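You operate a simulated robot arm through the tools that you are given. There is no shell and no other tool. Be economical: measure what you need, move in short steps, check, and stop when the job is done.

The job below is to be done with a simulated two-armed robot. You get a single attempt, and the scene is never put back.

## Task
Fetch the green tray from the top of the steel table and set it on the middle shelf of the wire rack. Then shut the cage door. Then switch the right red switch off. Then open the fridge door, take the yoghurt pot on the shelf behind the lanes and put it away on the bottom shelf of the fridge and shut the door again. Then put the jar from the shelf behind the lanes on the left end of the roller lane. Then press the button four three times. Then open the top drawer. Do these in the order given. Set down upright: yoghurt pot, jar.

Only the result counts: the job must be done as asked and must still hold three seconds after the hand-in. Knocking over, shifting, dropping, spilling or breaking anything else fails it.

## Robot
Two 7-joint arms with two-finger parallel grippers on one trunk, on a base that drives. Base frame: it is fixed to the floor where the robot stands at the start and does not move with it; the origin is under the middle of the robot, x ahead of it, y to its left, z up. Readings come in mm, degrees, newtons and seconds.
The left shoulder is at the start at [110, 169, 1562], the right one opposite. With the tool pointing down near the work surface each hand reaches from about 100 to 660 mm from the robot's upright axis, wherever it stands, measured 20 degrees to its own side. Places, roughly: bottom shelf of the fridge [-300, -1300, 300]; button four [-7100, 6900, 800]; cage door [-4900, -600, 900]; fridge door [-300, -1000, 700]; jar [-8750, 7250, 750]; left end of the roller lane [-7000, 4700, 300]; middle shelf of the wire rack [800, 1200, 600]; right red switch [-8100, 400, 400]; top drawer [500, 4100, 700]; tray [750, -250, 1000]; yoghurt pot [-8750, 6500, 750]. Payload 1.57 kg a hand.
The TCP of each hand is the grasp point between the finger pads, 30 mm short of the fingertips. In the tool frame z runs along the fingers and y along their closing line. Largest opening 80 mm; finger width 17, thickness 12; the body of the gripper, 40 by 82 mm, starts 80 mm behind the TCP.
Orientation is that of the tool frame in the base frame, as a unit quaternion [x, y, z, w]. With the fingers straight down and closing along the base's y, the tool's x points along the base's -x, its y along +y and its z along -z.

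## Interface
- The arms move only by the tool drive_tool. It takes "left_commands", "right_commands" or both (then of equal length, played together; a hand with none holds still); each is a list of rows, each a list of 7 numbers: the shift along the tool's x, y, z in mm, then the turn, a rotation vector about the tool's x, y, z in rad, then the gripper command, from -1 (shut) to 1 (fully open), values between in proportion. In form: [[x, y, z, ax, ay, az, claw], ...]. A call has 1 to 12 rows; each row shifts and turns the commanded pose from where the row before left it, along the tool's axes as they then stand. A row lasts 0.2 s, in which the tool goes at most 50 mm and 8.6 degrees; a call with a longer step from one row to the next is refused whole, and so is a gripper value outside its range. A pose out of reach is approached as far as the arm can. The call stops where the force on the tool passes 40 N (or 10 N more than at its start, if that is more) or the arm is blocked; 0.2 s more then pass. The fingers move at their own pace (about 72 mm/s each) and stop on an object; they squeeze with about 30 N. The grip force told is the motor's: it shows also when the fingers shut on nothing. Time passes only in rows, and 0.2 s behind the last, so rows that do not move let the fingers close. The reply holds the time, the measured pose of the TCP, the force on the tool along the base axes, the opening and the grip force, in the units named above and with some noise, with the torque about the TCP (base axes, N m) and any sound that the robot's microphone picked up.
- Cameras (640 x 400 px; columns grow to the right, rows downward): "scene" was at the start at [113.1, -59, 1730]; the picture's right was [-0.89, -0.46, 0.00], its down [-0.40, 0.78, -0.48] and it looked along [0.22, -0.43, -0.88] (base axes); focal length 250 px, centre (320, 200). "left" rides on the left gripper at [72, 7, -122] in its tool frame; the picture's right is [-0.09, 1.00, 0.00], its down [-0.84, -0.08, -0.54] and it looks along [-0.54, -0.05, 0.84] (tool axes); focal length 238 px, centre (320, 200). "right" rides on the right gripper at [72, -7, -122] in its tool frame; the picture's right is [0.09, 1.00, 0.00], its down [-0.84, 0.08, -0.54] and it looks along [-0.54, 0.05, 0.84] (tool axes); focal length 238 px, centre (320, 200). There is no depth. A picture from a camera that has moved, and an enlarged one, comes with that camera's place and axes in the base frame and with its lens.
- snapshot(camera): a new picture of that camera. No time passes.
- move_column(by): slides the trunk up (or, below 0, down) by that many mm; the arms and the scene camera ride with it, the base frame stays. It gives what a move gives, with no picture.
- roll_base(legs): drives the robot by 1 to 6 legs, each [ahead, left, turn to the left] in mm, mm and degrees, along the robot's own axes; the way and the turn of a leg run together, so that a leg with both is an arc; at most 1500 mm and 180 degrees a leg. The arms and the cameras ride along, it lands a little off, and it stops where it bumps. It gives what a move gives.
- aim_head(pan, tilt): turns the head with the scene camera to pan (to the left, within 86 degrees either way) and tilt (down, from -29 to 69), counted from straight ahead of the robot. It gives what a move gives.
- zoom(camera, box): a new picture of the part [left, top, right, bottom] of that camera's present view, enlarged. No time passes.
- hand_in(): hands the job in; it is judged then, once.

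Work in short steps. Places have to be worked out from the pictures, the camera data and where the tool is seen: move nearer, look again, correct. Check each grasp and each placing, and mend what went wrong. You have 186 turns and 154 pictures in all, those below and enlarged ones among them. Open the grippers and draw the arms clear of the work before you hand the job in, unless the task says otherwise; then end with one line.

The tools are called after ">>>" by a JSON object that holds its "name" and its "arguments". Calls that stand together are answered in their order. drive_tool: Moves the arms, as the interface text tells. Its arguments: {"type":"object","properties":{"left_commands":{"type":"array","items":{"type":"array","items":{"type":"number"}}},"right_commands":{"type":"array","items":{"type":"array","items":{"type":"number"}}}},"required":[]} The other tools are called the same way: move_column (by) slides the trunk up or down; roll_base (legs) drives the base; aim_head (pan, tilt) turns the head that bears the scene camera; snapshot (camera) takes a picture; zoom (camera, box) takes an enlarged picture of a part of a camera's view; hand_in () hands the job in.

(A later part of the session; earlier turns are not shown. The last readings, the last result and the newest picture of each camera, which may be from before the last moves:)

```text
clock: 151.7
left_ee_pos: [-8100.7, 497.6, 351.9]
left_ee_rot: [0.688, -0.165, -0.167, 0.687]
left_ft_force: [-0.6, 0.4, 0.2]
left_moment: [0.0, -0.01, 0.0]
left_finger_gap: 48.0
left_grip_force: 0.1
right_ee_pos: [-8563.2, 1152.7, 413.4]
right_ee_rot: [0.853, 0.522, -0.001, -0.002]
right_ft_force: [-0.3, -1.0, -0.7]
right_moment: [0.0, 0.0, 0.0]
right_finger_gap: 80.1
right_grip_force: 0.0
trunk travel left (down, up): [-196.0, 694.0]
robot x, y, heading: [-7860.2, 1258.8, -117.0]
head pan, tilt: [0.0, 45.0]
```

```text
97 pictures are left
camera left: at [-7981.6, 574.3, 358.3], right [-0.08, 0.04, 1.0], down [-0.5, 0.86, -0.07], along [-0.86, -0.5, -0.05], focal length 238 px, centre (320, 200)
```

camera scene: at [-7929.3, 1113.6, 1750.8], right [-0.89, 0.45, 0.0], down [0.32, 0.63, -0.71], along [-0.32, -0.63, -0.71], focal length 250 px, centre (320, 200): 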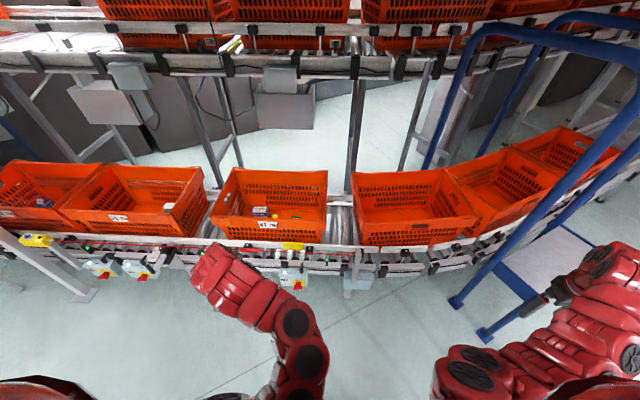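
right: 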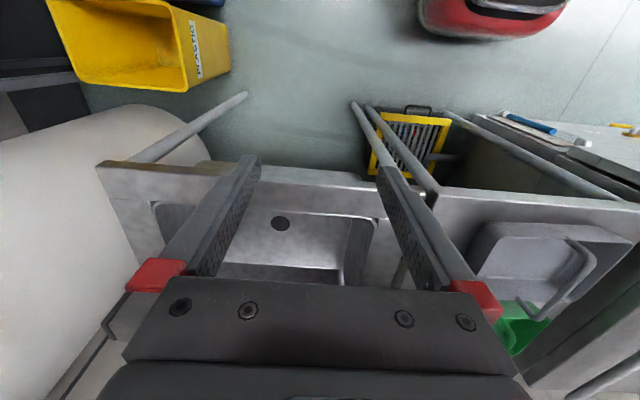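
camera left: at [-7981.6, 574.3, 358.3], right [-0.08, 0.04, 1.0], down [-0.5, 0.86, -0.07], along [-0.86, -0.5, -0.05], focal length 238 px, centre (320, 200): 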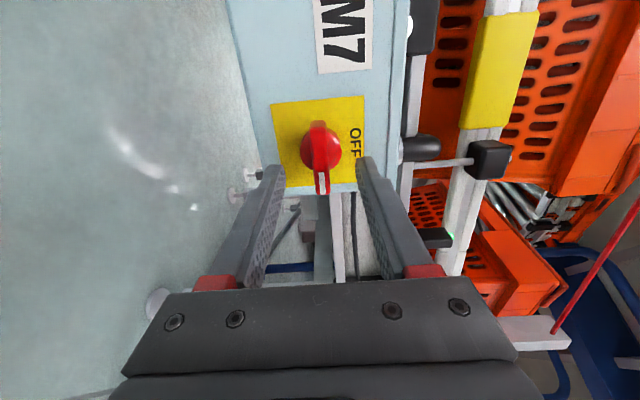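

Good alignment; a 5 mm shift toward tool +x, then advance 40 mm gently.

>>> {"name": "drive_tool", "arguments": {"left_commands": [[5, 0, 15, 0, 0, 0, 0.2], [0, 0, 13, 0, 0, 0, 0.2], [0, 0, 12, 0, 0, 0, 0.2]]}}

>>> {"name": "zoom", "arguments": {"camera": "left", "box": [200, 80, 440, 300]}}

```text
clock: 152.5
left_ee_pos: [-8113.3, 463.3, 350.7]
left_ee_rot: [0.689, -0.164, -0.166, 0.686]
left_ft_force: [-0.5, 0.0, 1.5]
left_moment: [0.05, -0.02, -0.03]
left_finger_gap: 48.0
left_grip_force: 0.0
left hand out of reach, approached as far as the arm can: row 3
right_ee_pos: [-8563.8, 1151.3, 412.5]
right_ee_rot: [0.852, 0.523, -0.001, -0.001]
right_ft_force: [0.7, -0.8, 0.0]
right_moment: [-0.03, 0.0, -0.02]
right_finger_gap: 79.9
right_grip_force: 0.2
trunk travel left (down, up): [-196.0, 694.0]
robot x, y, heading: [-7860.3, 1260.0, -116.5]
head pan, tilt: [0.0, 45.0]
```

```text
1.82 times, centred on (320, 190) of left
camera zoom: at [-7993.3, 539.7, 357.4], right [-0.08, 0.04, 1.0], down [-0.5, 0.86, -0.07], along [-0.86, -0.5, -0.05], focal length 433 px, centre (320, 218)
```

zoom: 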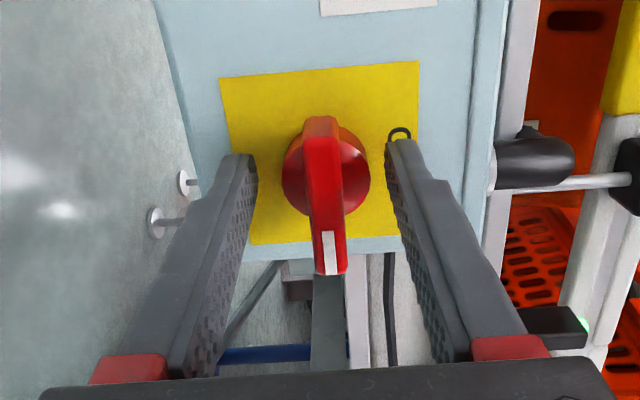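

Fingers straddle the bar. I close, then roll the hand back -90° toward OFF.

>>> {"name": "drive_tool", "arguments": {"left_commands": [[0, 0, 0, 0, 0, 0, -1], [0, 0, 0, 0, 0, 0, -1], [0, 0, 0, 0, 0, 0, -1], [0, 0, 0, 0, 0, -0.12, -1], [0, 0, 0, 0, 0, -0.12, -1], [0, 0, 0, 0, 0, -0.12, -1]]}}

>>> {"name": "snapshot", "arguments": {"camera": "left"}}

```text
clock: 153.9
left_ee_pos: [-8114.2, 463.5, 349.5]
left_ee_rot: [0.706, -0.038, -0.288, 0.646]
left_ft_force: [-7.1, -24.5, 3.3]
left_moment: [0.32, -0.16, 0.26]
left_finger_gap: 33.3
left_grip_force: 40.9
right_ee_pos: [-8563.4, 1150.6, 412.8]
right_ee_rot: [0.853, 0.522, -0.001, -0.002]
right_ft_force: [0.6, 0.0, 0.8]
right_moment: [-0.01, -0.03, -0.01]
right_finger_gap: 79.9
right_grip_force: 0.1
trunk travel left (down, up): [-196.0, 694.0]
robot x, y, heading: [-7856.2, 1257.7, -116.9]
head pan, tilt: [0.0, 45.0]
```

```text
95 pictures are left
camera left: at [-7996.5, 541.2, 331.3], right [0.24, -0.12, 0.96], down [-0.47, 0.85, 0.23], along [-0.85, -0.51, 0.15], focal length 238 px, centre (320, 200)
```

left: 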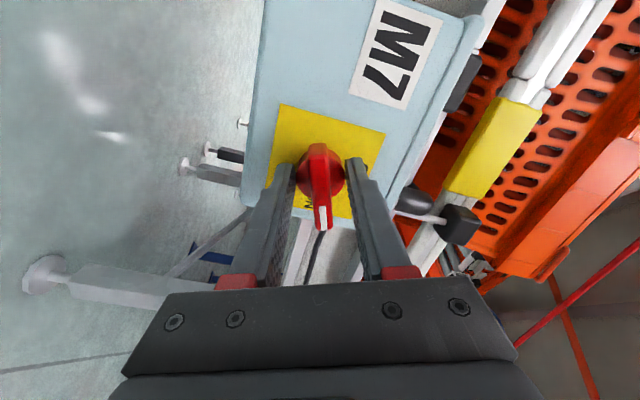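

The knob turned along with the hand (fingers on its disc, label now skewed). I keep rotating.

>>> {"name": "drive_tool", "arguments": {"left_commands": [[0, 0, 0, 0, 0, -0.12, -1], [0, 0, 0, 0, 0, -0.12, -1], [0, 0, 0, 0, 0, -0.12, -1], [0, 0, 0, 0, 0, -0.12, -1], [0, 0, 0, 0, 0, -0.12, -1]]}}

>>> {"name": "snapshot", "arguments": {"camera": "left"}}

```text
clock: 155.1
left_ee_pos: [-8115.2, 465.8, 348.8]
left_ee_rot: [0.687, 0.173, -0.466, 0.53]
left_ft_force: [-8.1, -19.9, -5.2]
left_moment: [0.77, -0.41, 0.22]
left_finger_gap: 33.9
left_grip_force: 41.6
right_ee_pos: [-8563.7, 1152.2, 411.4]
right_ee_rot: [0.852, 0.523, 0.0, -0.002]
right_ft_force: [-0.5, 0.8, -0.3]
right_moment: [0.01, 0.0, 0.01]
right_finger_gap: 80.1
right_grip_force: 0.1
trunk travel left (down, up): [-196.0, 694.0]
robot x, y, heading: [-7861.5, 1260.9, -116.8]
head pan, tilt: [0.0, 45.0]
```

```text
94 pictures are left
camera left: at [-8018.0, 553.2, 293.8], right [0.68, -0.35, 0.64], down [-0.23, 0.73, 0.65], along [-0.69, -0.59, 0.41], focal length 238 px, centre (320, 200)
```

left: 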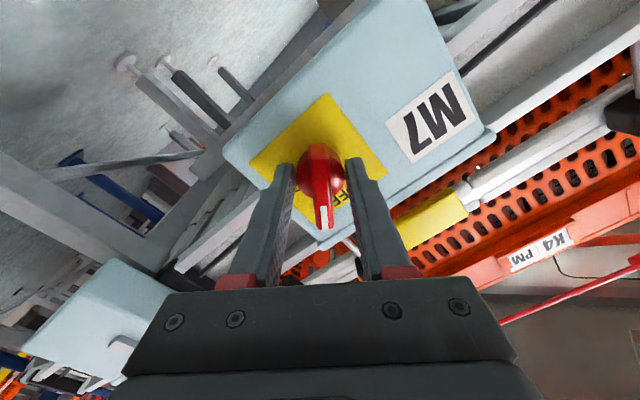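

>>> {"name": "drive_tool", "arguments": {"left_commands": [[0, 0, 0, 0, 0, -0.12, -1], [0, 0, 0, 0, 0, -0.12, -1], [0, 0, 0, 0, 0, -0.12, -1], [0, 0, 0, 0, 0, -0.12, -1], [0, 0, 0, 0, 0, -0.12, -1], [0, 0, 0, 0, 0, -0.08, -1]]}}

>>> {"name": "snapshot", "arguments": {"camera": "left"}}

```text
clock: 156.5
left_ee_pos: [-8115.8, 466.0, 349.5]
left_ee_rot: [-0.591, -0.39, 0.616, -0.344]
left_ft_force: [-9.7, 14.5, -11.5]
left_moment: [0.02, -0.64, -0.61]
left_finger_gap: 33.6
left_grip_force: 41.8
right_ee_pos: [-8563.1, 1151.3, 412.1]
right_ee_rot: [0.853, 0.523, 0.0, -0.002]
right_ft_force: [1.1, 0.1, 0.1]
right_moment: [0.02, 0.0, -0.02]
right_finger_gap: 79.9
right_grip_force: 0.1
trunk travel left (down, up): [-196.0, 694.0]
robot x, y, heading: [-7855.4, 1255.4, -117.0]
head pan, tilt: [0.0, 45.0]
```

```text
93 pictures are left
camera left: at [-8059.8, 575.1, 277.4], right [0.89, -0.46, 0.02], down [0.23, 0.49, 0.84], along [-0.39, -0.74, 0.54], focal length 238 px, centre (320, 200)
```

left: 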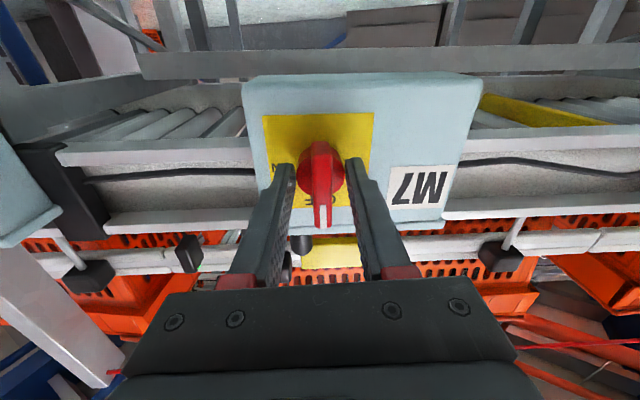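

Bar now points straight up at OFF. I release and back off along the tool axis, then check.

>>> {"name": "drive_tool", "arguments": {"left_commands": [[0, 0, 0, 0, 0, 0, 0.3], [0, 0, 0, 0, 0, 0, 0.5], [0, 0, -25, 0, 0, 0, 0.5], [0, 0, -40, 0, 0, 0, 0.5], [0, 0, -40, 0, 0, 0, 0.5]]}}

>>> {"name": "zoom", "arguments": {"camera": "left", "box": [200, 0, 460, 200]}}

```text
clock: 157.7
left_ee_pos: [-8067.4, 560.6, 351.2]
left_ee_rot: [-0.589, -0.391, 0.616, -0.347]
left_ft_force: [0.0, -0.5, -0.7]
left_moment: [0.02, -0.02, 0.02]
left_finger_gap: 59.9
left_grip_force: 0.1
right_ee_pos: [-8562.4, 1150.7, 412.5]
right_ee_rot: [0.853, 0.522, -0.001, -0.002]
right_ft_force: [-0.6, -0.5, -0.6]
right_moment: [-0.01, -0.02, -0.02]
right_finger_gap: 80.0
right_grip_force: 0.0
trunk travel left (down, up): [-196.0, 694.0]
robot x, y, heading: [-7858.5, 1260.0, -116.9]
head pan, tilt: [0.0, 45.0]
```

```text
2.00 times, centred on (330, 100) of left
camera zoom: at [-8011.0, 669.0, 279.2], right [0.89, -0.45, 0.02], down [0.23, 0.49, 0.84], along [-0.39, -0.74, 0.54], focal length 477 px, centre (300, 400)
```

zoom: 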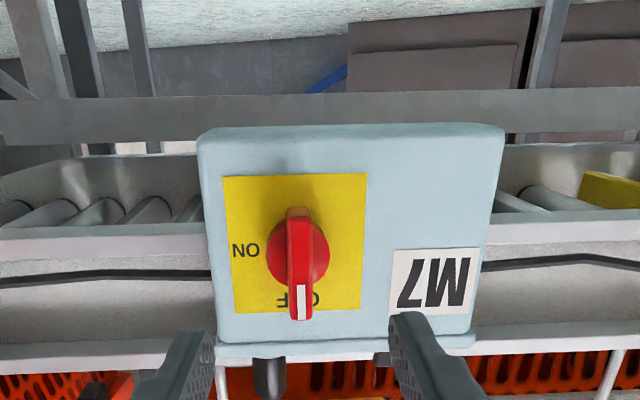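

Switch reads OFF. Next is the fridge: I back away, turn to +x, raise the trunk and travel toward it.

>>> {"name": "roll_base", "arguments": {"legs": [[-350, 0, 0], [0, 0, 117], [1450, 0, 0], [1450, 0, 0], [1450, 0, 0], [1450, 0, 0]]}}

>>> {"name": "move_column", "arguments": {"by": 400}}

>>> {"name": "aim_head", "arguments": {"pan": -45, "tilt": 18}}

>>> {"name": "snapshot", "arguments": {"camera": "scene"}}

```text
clock: 192.2
left_ee_pos: [-1140.1, 1699.4, 351.1]
left_ee_rot: [-0.021, 0.707, -0.03, 0.706]
left_ft_force: [-0.1, -0.8, 0.1]
left_moment: [-0.03, 0.01, 0.04]
left_finger_gap: 59.9
left_grip_force: 0.1
right_ee_pos: [-1450.1, 991.1, 413.5]
right_ee_rot: [0.005, 1.0, -0.001, 0.0]
right_ft_force: [-0.2, 0.1, -0.1]
right_moment: [-0.04, 0.01, 0.02]
right_finger_gap: 80.3
right_grip_force: 0.1
trunk travel left (down, up): [-196.0, 694.0]
robot x, y, heading: [-1859.0, 1576.0, -0.5]
head pan, tilt: [0.0, 45.0]
```

```text
clock: 196.1
left_ee_pos: [-1139.2, 1698.4, 750.5]
left_ee_rot: [-0.022, 0.707, -0.031, 0.706]
left_ft_force: [0.3, 1.2, -1.1]
left_moment: [0.05, -0.01, 0.01]
left_finger_gap: 59.9
left_grip_force: 0.1
right_ee_pos: [-1449.9, 991.6, 813.1]
right_ee_rot: [0.005, 1.0, -0.002, 0.0]
right_ft_force: [0.2, -0.7, 0.7]
right_moment: [0.0, -0.01, 0.03]
right_finger_gap: 80.0
right_grip_force: 0.0
trunk travel left (down, up): [-596.0, 294.0]
robot x, y, heading: [-1857.0, 1576.1, -0.2]
head pan, tilt: [0.0, 45.0]
```

```text
clock: 197.2
left_ee_pos: [-1140.2, 1698.2, 750.7]
left_ee_rot: [-0.023, 0.707, -0.03, 0.706]
left_ft_force: [1.7, -0.2, -0.6]
left_moment: [0.03, -0.02, 0.0]
left_finger_gap: 60.1
left_grip_force: 0.0
right_ee_pos: [-1451.2, 992.0, 813.3]
right_ee_rot: [0.004, 1.0, -0.002, 0.0]
right_ft_force: [0.2, 0.1, -0.1]
right_moment: [0.0, 0.0, 0.01]
right_finger_gap: 80.0
right_grip_force: 0.0
trunk travel left (down, up): [-596.0, 294.0]
robot x, y, heading: [-1857.3, 1575.5, -0.7]
head pan, tilt: [-45.0, 18.0]
```

```text
91 pictures are left
camera scene: at [-1709.9, 1506.4, 1512.7], right [-0.71, -0.7, 0.0], down [-0.22, 0.22, -0.95], along [0.67, -0.68, -0.31], focal length 250 px, centre (320, 200)
```

scene: 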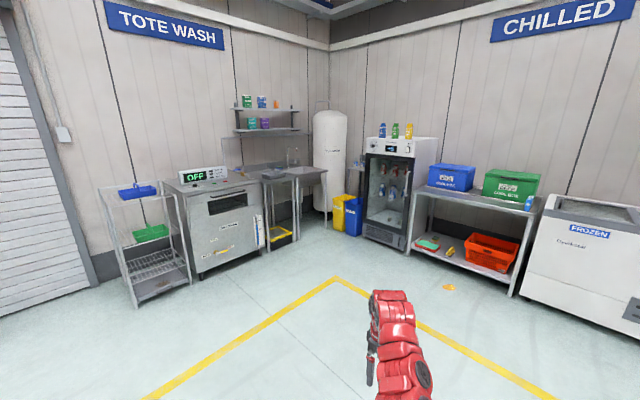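

The fridge is the glass-door unit with bottles on top. I zoom.

>>> {"name": "zoom", "arguments": {"camera": "scene", "box": [320, 110, 460, 260]}}

```text
2.67 times, centred on (390, 185) of scene
camera zoom: at [-1709.9, 1506.4, 1512.7], right [-0.71, -0.7, 0.0], down [-0.22, 0.22, -0.95], along [0.67, -0.68, -0.31], focal length 666 px, centre (133, 240)
```

zoom: 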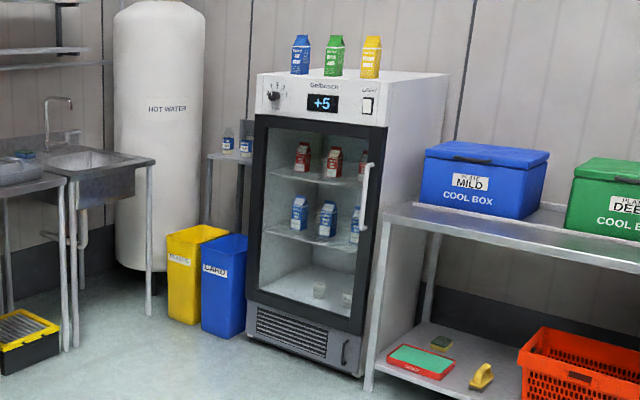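

Handle is a vertical bar on the right (-x) side at about (-510,-1090, 720–920); hinge on the +x side. I'll approach with the left hand, standing right of the handle.

>>> {"name": "roll_base", "arguments": {"legs": [[1200, 0, 0], [0, 0, -89.5], [1000, 0, 0], [650, 0, 0]]}}

>>> {"name": "aim_head", "arguments": {"pan": 5, "tilt": 30}}

>>> {"name": "snapshot", "arguments": {"camera": "scene"}}

>>> {"name": "snapshot", "arguments": {"camera": "left"}}

```text
clock: 215.2
left_ee_pos: [-477.8, -794.5, 750.8]
left_ee_rot: [0.476, 0.524, -0.513, 0.486]
left_ft_force: [-0.4, 0.2, -0.1]
left_moment: [-0.01, -0.03, 0.02]
left_finger_gap: 59.8
left_grip_force: 0.0
right_ee_pos: [-1192.9, -508.7, 811.8]
right_ee_rot: [0.699, 0.715, 0.0, -0.001]
right_ft_force: [0.2, 0.5, -0.2]
right_moment: [0.05, 0.03, -0.02]
right_finger_gap: 80.2
right_grip_force: 0.0
trunk travel left (down, up): [-596.0, 294.0]
robot x, y, heading: [-625.5, -81.2, -88.6]
head pan, tilt: [-45.0, 18.0]
```

```text
clock: 216.3
left_ee_pos: [-475.1, -793.8, 751.6]
left_ee_rot: [0.476, 0.524, -0.514, 0.485]
left_ft_force: [-0.1, -0.1, 0.0]
left_moment: [-0.01, 0.03, -0.02]
left_finger_gap: 59.9
left_grip_force: 0.1
right_ee_pos: [-1192.6, -506.9, 812.2]
right_ee_rot: [0.699, 0.715, -0.001, -0.001]
right_ft_force: [0.1, -0.4, 0.2]
right_moment: [-0.03, -0.02, 0.02]
right_finger_gap: 80.0
right_grip_force: 0.0
trunk travel left (down, up): [-596.0, 294.0]
robot x, y, heading: [-621.9, -79.8, -88.8]
head pan, tilt: [5.0, 30.0]
```

```text
89 pictures are left
camera scene: at [-608.9, -251.2, 1493.4], right [-0.99, -0.11, 0.0], down [-0.05, 0.5, -0.87], along [0.1, -0.86, -0.5], focal length 250 px, centre (320, 200)
```

scene: 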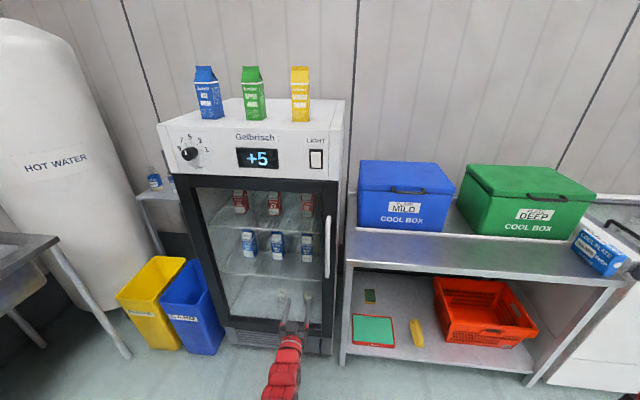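

```text
88 pictures are left
camera left: at [-478.4, -671.9, 678.9], right [1.0, 0.02, 0.02], down [-0.03, 0.54, 0.84], along [0.01, -0.84, 0.54], focal length 238 px, centre (320, 200)
```

left: 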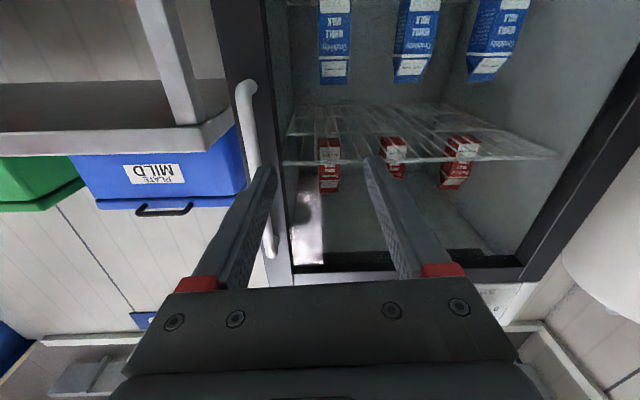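

Handle located: x≈-553, y≈-975, z 713–990. I align the left hand with it (up 100, right 78) and move a bit closer.

>>> {"name": "drive_tool", "arguments": {"left_commands": [[-24, -21, 0, 0, 0, 0, 1], [-24, -21, 0, 0, 0, 0, 1], [-23, -22, 0, 0, 0, 0, 1], [-23, -22, 0, 0, 0, 0, 1], [0, 0, 40, 0, 0, 0, 1], [0, 0, 40, 0, 0, 0, 1]]}}

>>> {"name": "snapshot", "arguments": {"camera": "left"}}

```text
clock: 217.7
left_ee_pos: [-553.2, -877.0, 852.9]
left_ee_rot: [0.477, 0.522, -0.514, 0.485]
left_ft_force: [0.2, 0.8, -0.9]
left_moment: [-0.02, 0.01, -0.01]
left_finger_gap: 79.8
left_grip_force: 0.1
right_ee_pos: [-1193.6, -506.5, 813.3]
right_ee_rot: [0.7, 0.714, -0.001, -0.002]
right_ft_force: [-0.3, 0.5, -0.2]
right_moment: [0.03, 0.02, 0.0]
right_finger_gap: 80.0
right_grip_force: 0.2
trunk travel left (down, up): [-596.0, 294.0]
robot x, y, heading: [-623.2, -77.7, -88.9]
head pan, tilt: [5.0, 30.0]
```

```text
87 pictures are left
camera left: at [-555.0, -754.2, 780.2], right [1.0, 0.02, 0.02], down [-0.02, 0.54, 0.84], along [0.01, -0.84, 0.54], focal length 238 px, centre (320, 200)
```

left: 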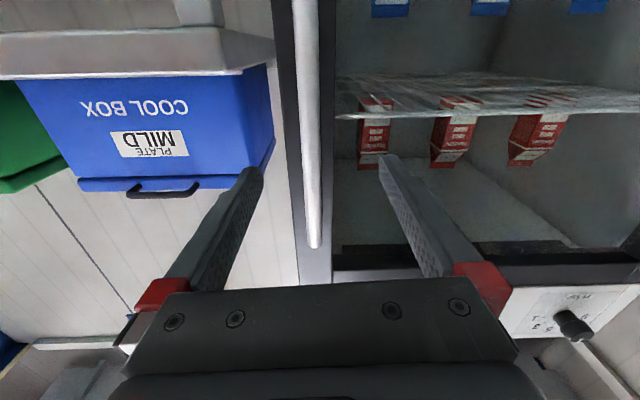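

Handle is 8 mm right of centre. I nudge and roll the base 72 mm ahead so the bar comes between the pads.

>>> {"name": "drive_tool", "arguments": {"left_commands": [[0, -8, 0, 0, 0, 0, 1]]}}

>>> {"name": "roll_base", "arguments": {"legs": [[72, 0, 0]]}}

>>> {"name": "snapshot", "arguments": {"camera": "left"}}

```text
clock: 218.1
left_ee_pos: [-560.8, -876.2, 851.4]
left_ee_rot: [0.475, 0.524, -0.512, 0.487]
left_ft_force: [-0.3, 0.1, -0.2]
left_moment: [0.01, 0.01, -0.02]
left_finger_gap: 80.1
left_grip_force: 0.2
right_ee_pos: [-1192.9, -508.4, 813.6]
right_ee_rot: [0.699, 0.715, -0.002, -0.003]
right_ft_force: [0.4, 0.4, -0.8]
right_moment: [0.0, -0.05, 0.02]
right_finger_gap: 80.1
right_grip_force: 0.1
trunk travel left (down, up): [-596.0, 294.0]
robot x, y, heading: [-622.2, -84.2, -88.8]
head pan, tilt: [5.0, 30.0]
```

```text
clock: 219.2
left_ee_pos: [-560.4, -948.6, 851.4]
left_ee_rot: [0.476, 0.523, -0.514, 0.485]
left_ft_force: [-0.2, 0.7, -0.1]
left_moment: [-0.05, -0.01, -0.03]
left_finger_gap: 79.9
left_grip_force: 0.1
right_ee_pos: [-1191.9, -578.9, 811.8]
right_ee_rot: [0.699, 0.715, -0.001, -0.002]
right_ft_force: [0.1, -0.7, 0.0]
right_moment: [0.0, 0.03, -0.01]
right_finger_gap: 80.2
right_grip_force: 0.1
trunk travel left (down, up): [-596.0, 294.0]
robot x, y, heading: [-618.3, -150.2, -88.7]
head pan, tilt: [5.0, 30.0]
```

```text
86 pictures are left
camera left: at [-560.9, -825.3, 779.6], right [1.0, 0.02, 0.02], down [-0.03, 0.54, 0.84], along [0.01, -0.84, 0.54], focal length 238 px, centre (320, 200)
```

left: 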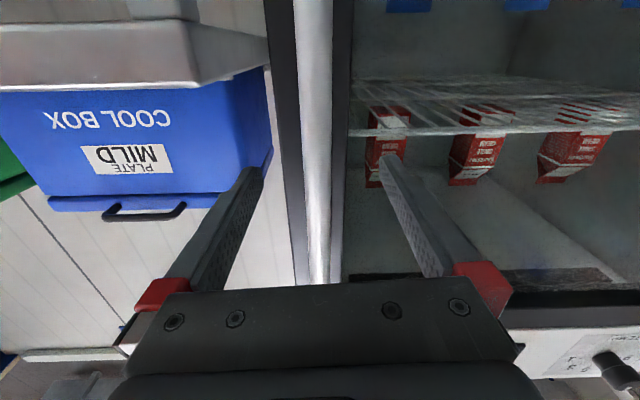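

The bar is at about TCP depth. I close on it.

>>> {"name": "drive_tool", "arguments": {"left_commands": [[0, 0, 6, 0, 0, 0, -1], [0, 0, 0, 0, 0, 0, -1], [0, 0, 0, 0, 0, 0, -1], [0, 0, 0, 0, 0, 0, -1]]}}

```text
clock: 220.2
left_ee_pos: [-560.6, -952.4, 853.0]
left_ee_rot: [0.477, 0.522, -0.514, 0.485]
left_ft_force: [-8.1, 1.1, 1.5]
left_moment: [0.13, -0.55, -0.15]
left_finger_gap: 18.8
left_grip_force: 32.9
right_ee_pos: [-1192.5, -576.8, 811.6]
right_ee_rot: [0.699, 0.715, -0.002, -0.002]
right_ft_force: [-0.3, -0.2, 0.1]
right_moment: [-0.03, 0.01, 0.0]
right_finger_gap: 80.0
right_grip_force: 0.1
trunk travel left (down, up): [-596.0, 294.0]
robot x, y, heading: [-623.6, -152.5, -88.5]
head pan, tilt: [5.0, 30.0]
```

Gripped the bar. I pull along the door's arc (about 3.4° per row, turning the hand with it).

>>> {"name": "drive_tool", "arguments": {"left_commands": [[0, 0, -15, 0.025, 0, 0, -1], [0, 0, -25, 0.04, 0, 0, -1], [0, 0, -30, 0.05, 0, 0, -1], [0, 0, -35, 0.057, 0, 0, -1]]}}

>>> {"name": "snapshot", "arguments": {"camera": "scene"}}

```text
clock: 221.1
left_ee_pos: [-541.2, -867.2, 852.5]
left_ee_rot: [-0.507, -0.485, 0.544, -0.46]
left_ft_force: [15.8, -3.8, -1.6]
left_moment: [0.78, -0.64, 0.36]
left_finger_gap: 18.9
left_grip_force: 32.8
right_ee_pos: [-1189.8, -581.0, 812.1]
right_ee_rot: [0.698, 0.716, -0.002, -0.002]
right_ft_force: [-0.3, -0.4, 0.4]
right_moment: [-0.02, -0.02, 0.01]
right_finger_gap: 80.3
right_grip_force: 0.0
trunk travel left (down, up): [-596.0, 294.0]
robot x, y, heading: [-617.5, -152.1, -88.4]
head pan, tilt: [5.0, 30.0]
stopped in row 4 (left hand): the force on the tool passed its limit at 47 N (the readings are from after the stop); the commanded pose is now the measured one
```

```text
85 pictures are left
camera scene: at [-605.5, -322.7, 1493.1], right [-0.99, -0.11, 0.0], down [-0.06, 0.5, -0.87], along [0.1, -0.86, -0.5], focal length 250 px, centre (320, 200)
```

scene: 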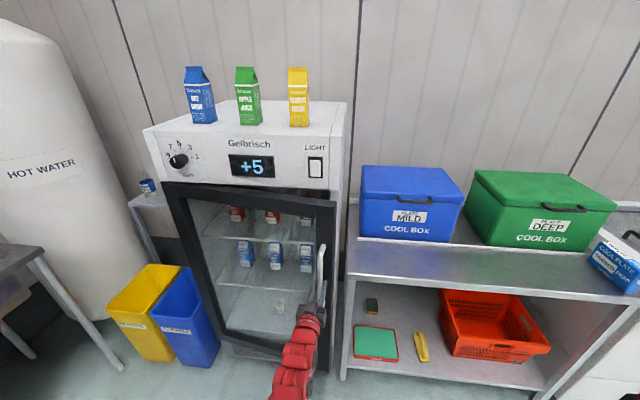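

Door is ~9° open. I continue pulling in smaller steps.

>>> {"name": "drive_tool", "arguments": {"left_commands": [[0, 0, -20, 0.04, 0, 0, -1], [0, 0, -25, 0.05, 0, 0, -1], [0, 0, -25, 0.05, 0, 0, -1], [0, 0, -25, 0.05, 0, 0, -1], [0, 0, -25, 0.05, 0, 0, -1], [0, 0, -25, 0.05, 0, 0, -1]]}}

```text
clock: 221.7
left_ee_pos: [-530.9, -831.2, 852.1]
left_ee_rot: [-0.522, -0.466, 0.559, -0.445]
left_ft_force: [18.6, -5.1, 0.4]
left_moment: [0.42, -0.64, 0.45]
left_finger_gap: 18.4
left_grip_force: 33.1
right_ee_pos: [-1186.4, -582.2, 813.7]
right_ee_rot: [0.697, 0.717, -0.002, -0.003]
right_ft_force: [-0.2, -0.1, 0.0]
right_moment: [-0.02, -0.06, 0.0]
right_finger_gap: 79.9
right_grip_force: 0.0
trunk travel left (down, up): [-596.0, 294.0]
robot x, y, heading: [-617.2, -151.5, -88.1]
head pan, tilt: [5.0, 30.0]
stopped in row 2 (left hand): the force on the tool passed its limit at 45 N (the readings are from after the stop); the commanded pose is now the measured one
```

The +x force shows the true arc bends more toward +x (handle stands off the hinge line). I add a sideways component.

>>> {"name": "drive_tool", "arguments": {"left_commands": [[0, 7, -18, 0.04, 0, 0, -1], [0, 5, -24, 0.05, 0, 0, -1], [0, 5, -24, 0.05, 0, 0, -1], [0, 5, -24, 0.05, 0, 0, -1], [0, 5, -24, 0.05, 0, 0, -1], [0, 5, -24, 0.05, 0, 0, -1]]}}

>>> {"name": "snapshot", "arguments": {"camera": "scene"}}

```text
clock: 223.1
left_ee_pos: [-464.1, -706.0, 849.7]
left_ee_rot: [-0.578, -0.38, 0.624, -0.364]
left_ft_force: [10.1, -6.3, 28.4]
left_moment: [-0.59, -0.46, 0.17]
left_finger_gap: 18.4
left_grip_force: 32.4
right_ee_pos: [-1186.5, -580.9, 814.5]
right_ee_rot: [0.697, 0.717, -0.002, -0.001]
right_ft_force: [0.2, -1.2, 0.3]
right_moment: [0.0, 0.0, -0.01]
right_finger_gap: 80.1
right_grip_force: 0.1
trunk travel left (down, up): [-596.0, 294.0]
robot x, y, heading: [-620.0, -154.1, -88.0]
head pan, tilt: [5.0, 30.0]
```

```text
84 pictures are left
camera scene: at [-603.6, -319.8, 1494.0], right [-0.99, -0.12, 0.0], down [-0.06, 0.49, -0.87], along [0.1, -0.86, -0.5], focal length 250 px, centre (320, 200)
```

scene: 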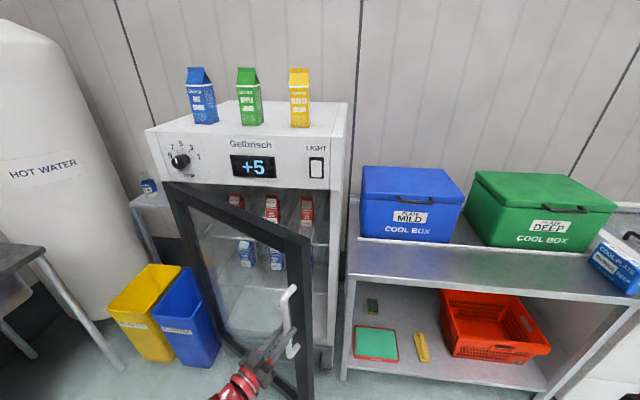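

Door is ~27° open. I now swing it further by moving base and hand rigidly around the hinge (≈(-5,-1020)): a 15° clockwise arc.

>>> {"name": "roll_base", "arguments": {"legs": [[-102, 155, -10]]}}

>>> {"name": "snapshot", "arguments": {"camera": "scene"}}

```text
clock: 224.6
left_ee_pos: [-403.6, -632.4, 847.5]
left_ee_rot: [-0.611, -0.328, 0.651, -0.308]
left_ft_force: [-2.0, 1.4, 1.3]
left_moment: [-0.25, -0.54, -0.27]
left_finger_gap: 18.4
left_grip_force: 33.1
right_ee_pos: [-1092.6, -384.0, 812.8]
right_ee_rot: [0.758, 0.652, -0.001, -0.002]
right_ft_force: [0.1, -0.2, -0.2]
right_moment: [-0.03, 0.0, 0.0]
right_finger_gap: 80.2
right_grip_force: 0.0
trunk travel left (down, up): [-596.0, 294.0]
robot x, y, heading: [-461.8, -61.1, -98.2]
head pan, tilt: [5.0, 30.0]
```

```text
83 pictures are left
camera scene: at [-473.3, -229.3, 1493.5], right [-1.0, 0.06, 0.0], down [0.03, 0.5, -0.87], along [-0.05, -0.86, -0.5], focal length 250 px, centre (320, 200)
```

scene: 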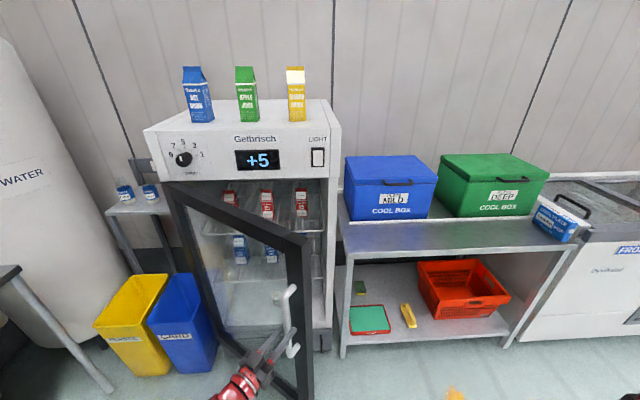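

Works smoothly with little force. I continue another 25° around the hinge.

>>> {"name": "roll_base", "arguments": {"legs": [[-102, 155, -10], [-153, 232, -15]]}}

>>> {"name": "snapshot", "arguments": {"camera": "scene"}}

```text
clock: 227.4
left_ee_pos: [-232.6, -514.7, 847.5]
left_ee_rot: [-0.662, -0.206, 0.697, -0.182]
left_ft_force: [-5.0, 13.2, -17.3]
left_moment: [-0.68, -0.17, -0.39]
left_finger_gap: 18.4
left_grip_force: 33.0
right_ee_pos: [-781.2, -32.9, 813.5]
right_ee_rot: [0.865, 0.501, -0.003, -0.003]
right_ft_force: [0.6, 0.3, -0.4]
right_moment: [0.02, 0.02, 0.01]
right_finger_gap: 80.1
right_grip_force: 0.2
trunk travel left (down, up): [-596.0, 294.0]
robot x, y, heading: [-75.8, 37.9, -119.5]
head pan, tilt: [5.0, 30.0]
stopped in leg 2: the force on the tool passed its limit at 42 N (the readings are from after the stop); the commanded pose is now the measured one
```

```text
82 pictures are left
camera scene: at [-146.7, -113.8, 1493.5], right [-0.91, 0.42, 0.0], down [0.21, 0.45, -0.87], along [-0.36, -0.79, -0.5], focal length 250 px, centre (320, 200)
```

scene: 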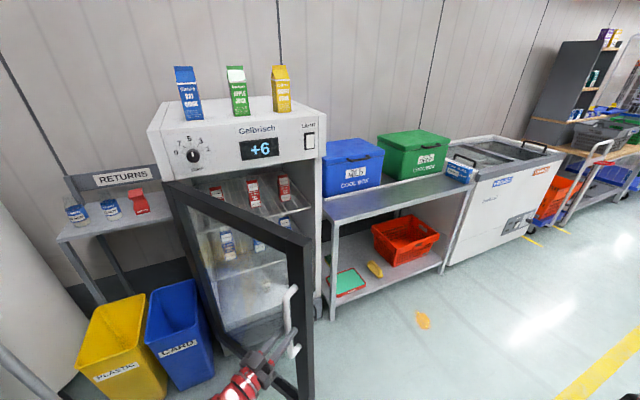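

Door is now ~60° open. I release, retract, and reposition to push it fully open from its inner side.

>>> {"name": "drive_tool", "arguments": {"left_commands": [[0, 0, 0, 0, 0, 0, 0.6], [0, 0, 0, 0, 0, 0, 1], [0, 0, -20, 0, 0, 0, 1], [0, 0, -40, 0, 0, 0, 1], [0, 0, -40, 0, 0, 0, 1]]}}

>>> {"name": "roll_base", "arguments": {"legs": [[-150, 0, 0], [0, 0, 29], [0, -520, 0]]}}

>>> {"name": "drive_tool", "arguments": {"left_commands": [[0, 0, 0, -0.125, 0, 0, -1], [0, 0, 0, -0.125, 0, 0, -1], [0, 0, 0, -0.125, 0, 0, -1], [0, 0, 0, -0.125, 0, 0, -1]]}}

>>> {"name": "aim_head", "arguments": {"pan": 10, "tilt": 40}}

>>> {"name": "snapshot", "arguments": {"camera": "scene"}}

```text
clock: 228.6
left_ee_pos: [-150.0, -461.8, 845.5]
left_ee_rot: [-0.662, -0.205, 0.698, -0.181]
left_ft_force: [0.2, 0.5, -0.2]
left_moment: [0.0, 0.0, 0.01]
left_finger_gap: 79.9
left_grip_force: 0.0
right_ee_pos: [-782.5, -33.7, 813.3]
right_ee_rot: [0.865, 0.502, -0.001, -0.002]
right_ft_force: [0.1, -0.7, 0.4]
right_moment: [-0.02, -0.04, -0.01]
right_finger_gap: 80.0
right_grip_force: 0.1
trunk travel left (down, up): [-596.0, 294.0]
robot x, y, heading: [-71.0, 36.8, -119.4]
head pan, tilt: [5.0, 30.0]
```

```text
clock: 234.0
left_ee_pos: [-342.9, -302.1, 846.1]
left_ee_rot: [-0.587, -0.367, 0.629, -0.353]
left_ft_force: [-0.2, 0.6, -0.4]
left_moment: [-0.01, 0.03, -0.01]
left_finger_gap: 79.9
left_grip_force: 0.0
right_ee_pos: [-1103.5, -238.5, 812.3]
right_ee_rot: [0.71, 0.704, -0.002, -0.002]
right_ft_force: [0.6, -0.7, -0.2]
right_moment: [0.01, -0.01, 0.02]
right_finger_gap: 79.9
right_grip_force: 0.1
trunk travel left (down, up): [-596.0, 294.0]
robot x, y, heading: [-519.5, 173.0, -90.5]
head pan, tilt: [5.0, 30.0]
```

```text
clock: 235.0
left_ee_pos: [-341.4, -302.6, 844.8]
left_ee_rot: [-0.482, -0.513, 0.519, -0.486]
left_ft_force: [0.5, 0.4, 0.4]
left_moment: [-0.01, 0.0, 0.01]
left_finger_gap: 0.0
left_grip_force: 21.3
right_ee_pos: [-1103.7, -238.4, 811.4]
right_ee_rot: [0.709, 0.705, -0.001, -0.003]
right_ft_force: [0.6, -0.2, 0.4]
right_moment: [0.02, -0.01, 0.0]
right_finger_gap: 79.9
right_grip_force: 0.0
trunk travel left (down, up): [-596.0, 294.0]
robot x, y, heading: [-521.7, 171.8, -90.5]
head pan, tilt: [5.0, 30.0]
```

```text
clock: 235.8
left_ee_pos: [-342.3, -302.8, 845.2]
left_ee_rot: [-0.483, -0.51, 0.521, -0.485]
left_ft_force: [-0.2, 0.2, 0.2]
left_moment: [0.01, 0.0, 0.01]
left_finger_gap: 0.2
left_grip_force: 20.8
right_ee_pos: [-1104.7, -238.9, 812.7]
right_ee_rot: [0.71, 0.704, -0.001, -0.002]
right_ft_force: [0.1, -1.3, 0.8]
right_moment: [0.0, -0.01, 0.01]
right_finger_gap: 80.2
right_grip_force: 0.0
trunk travel left (down, up): [-596.0, 294.0]
robot x, y, heading: [-521.5, 172.8, -90.3]
head pan, tilt: [10.0, 40.0]
```

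```text
81 pictures are left
camera scene: at [-504.5, 6.1, 1478.1], right [-0.99, -0.17, 0.0], down [-0.11, 0.63, -0.77], along [0.13, -0.76, -0.64], focal length 250 px, centre (320, 200)
```

scene: 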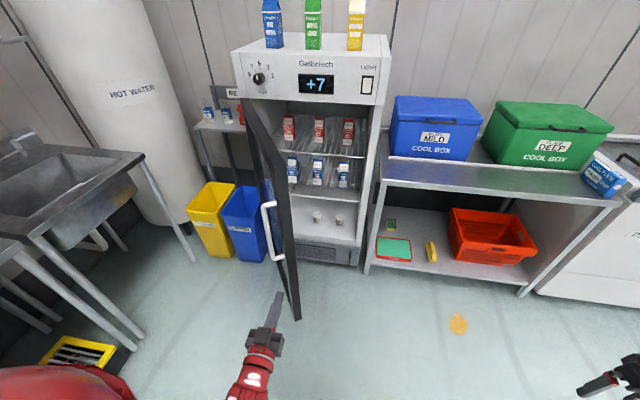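

I slip the closed left hand past the door's edge on its inner side, then push it toward +x.

>>> {"name": "roll_base", "arguments": {"legs": [[0, -50, 0], [360, 0, 0], [0, 320, 0]]}}

>>> {"name": "snapshot", "arguments": {"camera": "scene"}}

```text
clock: 239.9
left_ee_pos: [-175.4, -666.1, 844.4]
left_ee_rot: [-0.48, -0.513, 0.519, -0.486]
left_ft_force: [0.5, 0.5, 0.1]
left_moment: [0.02, 0.06, -0.09]
left_finger_gap: 0.1
left_grip_force: 21.2
right_ee_pos: [-938.0, -602.2, 815.5]
right_ee_rot: [0.709, 0.705, -0.004, -0.003]
right_ft_force: [0.6, 0.3, 0.2]
right_moment: [0.03, 0.07, 0.0]
right_finger_gap: 80.1
right_grip_force: 0.1
trunk travel left (down, up): [-596.0, 294.0]
robot x, y, heading: [-358.4, -190.0, -90.4]
head pan, tilt: [10.0, 40.0]
stopped in leg 3: the robot was blocked; the commanded pose is now the measured one
```

```text
80 pictures are left
camera scene: at [-336.2, -356.6, 1478.2], right [-0.99, -0.17, 0.0], down [-0.11, 0.63, -0.77], along [0.13, -0.76, -0.64], focal length 250 px, centre (320, 200)
```

scene: 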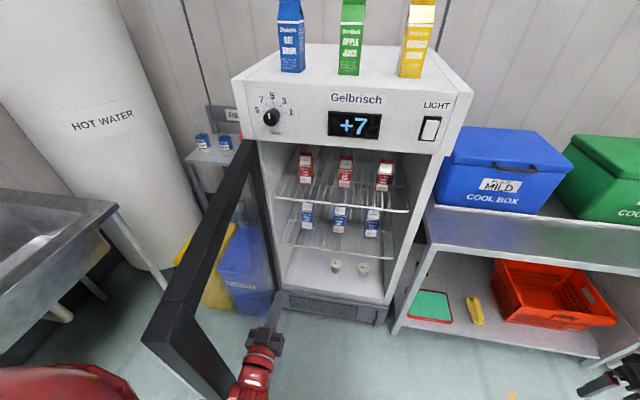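

The door stands at about 81°, with the interior and the free bottom shelf visible (shelf z≈275, two pots near (-265,-1210)). I leave it, back out and head for the yoghurt shelf.

>>> {"name": "roll_base", "arguments": {"legs": [[0, -170, 0], [-900, 0, 0], [-850, 0, 0], [0, 0, -131], [1500, 0, 0], [1500, 0, 0]]}}

>>> {"name": "aim_head", "arguments": {"pan": 0, "tilt": 15}}

>>> {"name": "snapshot", "arguments": {"camera": "scene"}}

```text
clock: 269.4
left_ee_pos: [-3261.6, 3733.1, 846.2]
left_ee_rot: [0.665, -0.227, -0.658, -0.27]
left_ft_force: [1.0, -0.5, 0.3]
left_moment: [-0.01, 0.01, 0.0]
left_finger_gap: 0.0
left_grip_force: 21.8
right_ee_pos: [-2712.7, 4264.2, 811.1]
right_ee_rot: [0.935, -0.354, 0.002, -0.002]
right_ft_force: [-0.2, 0.2, 0.2]
right_moment: [-0.01, 0.02, 0.0]
right_finger_gap: 80.3
right_grip_force: 0.1
trunk travel left (down, up): [-596.0, 294.0]
robot x, y, heading: [-2789.7, 3554.4, 138.5]
head pan, tilt: [10.0, 40.0]
```

```text
clock: 270.3
left_ee_pos: [-3262.9, 3732.6, 845.4]
left_ee_rot: [0.665, -0.227, -0.658, -0.27]
left_ft_force: [-0.2, 0.0, -0.1]
left_moment: [0.01, -0.02, 0.02]
left_finger_gap: 0.0
left_grip_force: 21.0
right_ee_pos: [-2713.0, 4264.9, 812.2]
right_ee_rot: [0.935, -0.354, 0.002, -0.002]
right_ft_force: [0.4, 0.3, -0.7]
right_moment: [-0.01, -0.02, -0.04]
right_finger_gap: 80.1
right_grip_force: 0.1
trunk travel left (down, up): [-596.0, 294.0]
robot x, y, heading: [-2786.4, 3556.5, 138.8]
head pan, tilt: [0.0, 15.0]
```

```text
79 pictures are left
camera scene: at [-2915.2, 3670.7, 1517.5], right [0.66, 0.75, 0.0], down [0.19, -0.17, -0.97], along [-0.72, 0.64, -0.26], focal length 250 px, centre (320, 200)
```

scene: 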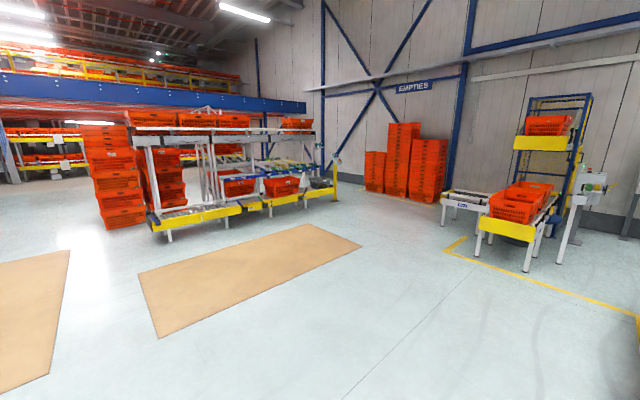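

>>> {"name": "zoom", "arguments": {"camera": "scene", "box": [80, 90, 360, 260]}}

>>> {"name": "roll_base", "arguments": {"legs": [[1500, 0, 0], [700, 0, 0]]}}

>>> {"name": "snapshot", "arguments": {"camera": "scene"}}

```text
2.29 times, centred on (220, 175) of scene
camera zoom: at [-2915.2, 3670.7, 1517.5], right [0.66, 0.75, 0.0], down [0.19, -0.17, -0.97], along [-0.72, 0.64, -0.26], focal length 571 px, centre (549, 257)
```

zoom: 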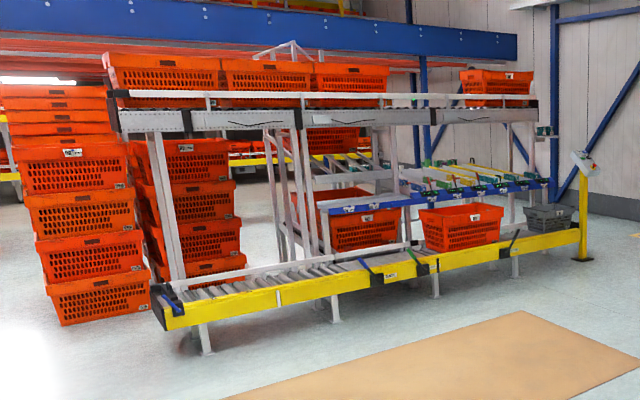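

```text
clock: 281.2
left_ee_pos: [-4907.5, 5218.3, 844.7]
left_ee_rot: [0.664, -0.232, -0.655, -0.276]
left_ft_force: [0.5, -0.9, 0.1]
left_moment: [-0.01, 0.01, -0.01]
left_finger_gap: 0.0
left_grip_force: 21.4
right_ee_pos: [-4351.1, 5743.1, 812.1]
right_ee_rot: [0.933, -0.361, 0.002, -0.001]
right_ft_force: [-1.0, 0.5, 0.1]
right_moment: [0.03, 0.01, -0.04]
right_finger_gap: 80.0
right_grip_force: 0.0
trunk travel left (down, up): [-596.0, 294.0]
robot x, y, heading: [-4434.6, 5034.1, 137.8]
head pan, tilt: [0.0, 15.0]
```

```text
77 pictures are left
camera scene: at [-4561.2, 5151.9, 1517.6], right [0.67, 0.74, 0.0], down [0.19, -0.17, -0.97], along [-0.72, 0.65, -0.26], focal length 250 px, centre (320, 200)
```

scene: 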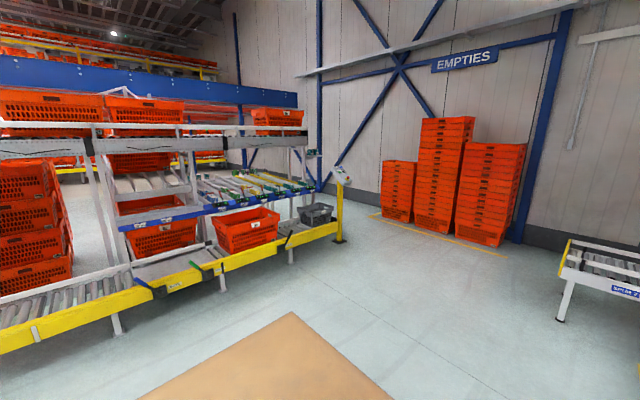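

I zoom toward the back of the lanes to find the shelf.

>>> {"name": "zoom", "arguments": {"camera": "scene", "box": [180, 100, 380, 270]}}

```text
2.35 times, centred on (280, 185) of scene
camera zoom: at [-4561.2, 5151.9, 1517.6], right [0.67, 0.74, 0.0], down [0.19, -0.17, -0.97], along [-0.72, 0.65, -0.26], focal length 588 px, centre (414, 235)
```

zoom: 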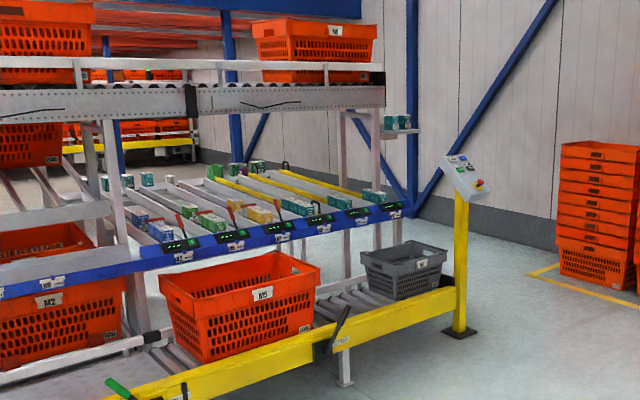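

I go around the right end of the lanes through the gap (post at y≈7545, crates at y≥9090), to y≈8150.

>>> {"name": "roll_base", "arguments": {"legs": [[0, 0, -14.7], [1500, 0, 0], [1500, 0, 0], [700, 0, 0], [0, 0, 57]]}}

>>> {"name": "aim_head", "arguments": {"pan": 25, "tilt": 20}}

>>> {"name": "snapshot", "arguments": {"camera": "scene"}}

```text
clock: 302.5
left_ee_pos: [-6943.4, 7914.0, 844.4]
left_ee_rot: [-0.703, -0.025, 0.711, 0.019]
left_ft_force: [0.2, 0.4, -0.1]
left_moment: [0.01, 0.01, -0.02]
left_finger_gap: 0.0
left_grip_force: 21.1
right_ee_pos: [-6886.9, 8675.6, 813.2]
right_ee_rot: [1.0, 0.001, 0.001, -0.003]
right_ft_force: [-0.3, -0.3, -0.3]
right_moment: [-0.01, -0.03, 0.02]
right_finger_gap: 79.9
right_grip_force: 0.1
trunk travel left (down, up): [-596.0, 294.0]
robot x, y, heading: [-6471.2, 8098.7, -179.8]
head pan, tilt: [0.0, 15.0]
```

```text
clock: 303.4
left_ee_pos: [-6943.9, 7913.1, 844.5]
left_ee_rot: [-0.703, -0.025, 0.711, 0.019]
left_ft_force: [0.2, 1.0, -0.8]
left_moment: [-0.01, 0.0, 0.0]
left_finger_gap: 0.1
left_grip_force: 21.4
right_ee_pos: [-6886.0, 8675.6, 813.7]
right_ee_rot: [1.0, 0.002, 0.002, -0.003]
right_ft_force: [-0.3, 0.1, 0.2]
right_moment: [-0.05, 0.01, 0.0]
right_finger_gap: 80.2
right_grip_force: 0.0
trunk travel left (down, up): [-596.0, 294.0]
robot x, y, heading: [-6466.8, 8097.4, -179.8]
head pan, tilt: [25.0, 20.0]
```

```text
75 pictures are left
camera scene: at [-6633.4, 8056.8, 1509.5], right [-0.42, 0.91, 0.0], down [0.31, 0.15, -0.94], along [-0.85, -0.4, -0.34], focal length 250 px, centre (320, 200)
```

scene: 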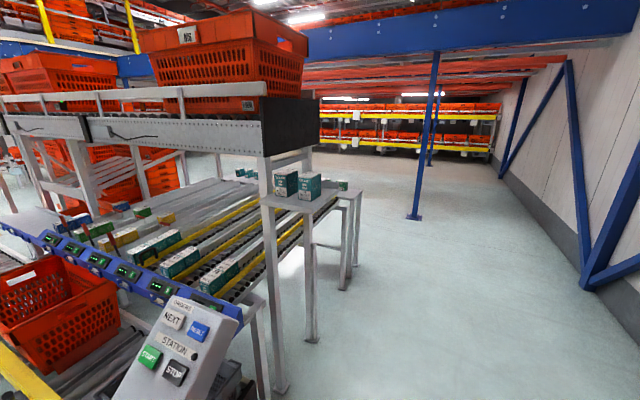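

Back side is open, with a pillar near (-10400, 7870). I drive to x≈-9250, turn left to face -y, and look at the shelf on my left.

>>> {"name": "roll_base", "arguments": {"legs": [[1400, 0, 0], [1400, 0, 0], [0, 0, 90]]}}

>>> {"name": "aim_head", "arguments": {"pan": 40, "tilt": 30}}

>>> {"name": "snapshot", "arguments": {"camera": "scene"}}

```text
clock: 320.8
left_ee_pos: [-9095.4, 7656.7, 844.3]
left_ee_rot: [-0.485, -0.509, 0.522, -0.483]
left_ft_force: [0.8, 0.2, -0.2]
left_moment: [-0.01, 0.01, 0.0]
left_finger_gap: 0.2
left_grip_force: 21.7
right_ee_pos: [-9857.9, 7731.5, 813.3]
right_ee_rot: [0.714, 0.7, -0.002, -0.002]
right_ft_force: [0.4, 0.2, -0.2]
right_moment: [0.0, -0.01, -0.02]
right_finger_gap: 80.2
right_grip_force: 0.0
trunk travel left (down, up): [-596.0, 294.0]
robot x, y, heading: [-9271.6, 8131.8, -91.4]
head pan, tilt: [25.0, 20.0]
```

```text
clock: 321.6
left_ee_pos: [-9096.5, 7655.4, 844.9]
left_ee_rot: [-0.485, -0.509, 0.522, -0.483]
left_ft_force: [-0.6, 0.6, 0.3]
left_moment: [0.03, -0.03, -0.02]
left_finger_gap: 0.0
left_grip_force: 21.3
right_ee_pos: [-9857.1, 7730.6, 813.3]
right_ee_rot: [0.714, 0.7, -0.002, -0.002]
right_ft_force: [-0.4, 0.1, 0.2]
right_moment: [0.0, 0.01, -0.05]
right_finger_gap: 79.7
right_grip_force: 0.1
trunk travel left (down, up): [-596.0, 294.0]
robot x, y, heading: [-9274.5, 8133.0, -91.2]
head pan, tilt: [40.0, 30.0]
```

```text
74 pictures are left
camera scene: at [-9211.2, 7980.1, 1493.5], right [-0.78, -0.63, 0.0], down [-0.31, 0.39, -0.87], along [0.54, -0.68, -0.5], focal length 250 px, centre (320, 200)
```

scene: 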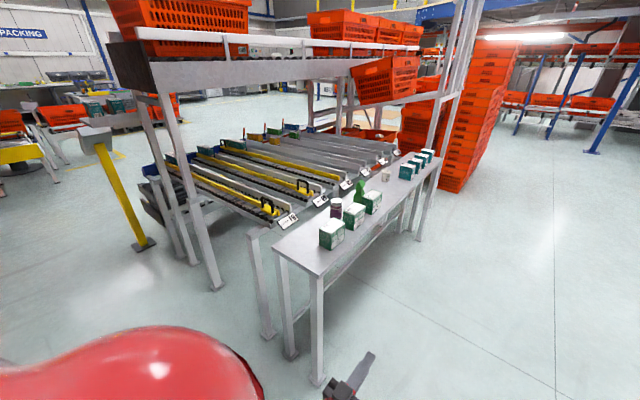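

>>> {"name": "zoom", "arguments": {"camera": "scene", "box": [260, 140, 450, 270]}}

```text
3.08 times, centred on (355, 205) of scene
camera zoom: at [-9211.2, 7980.1, 1493.5], right [-0.78, -0.63, 0.0], down [-0.31, 0.39, -0.87], along [0.54, -0.68, -0.5], focal length 769 px, centre (212, 185)
```

zoom: 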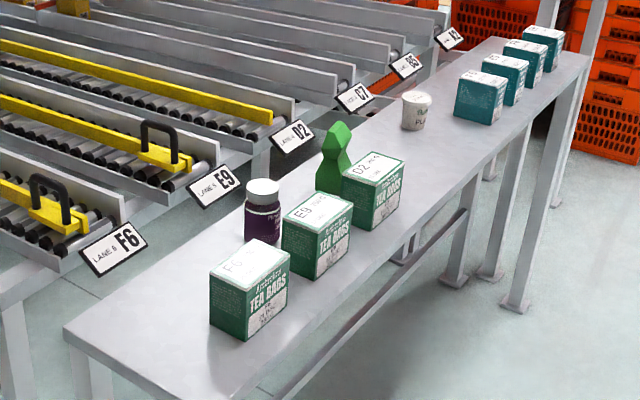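

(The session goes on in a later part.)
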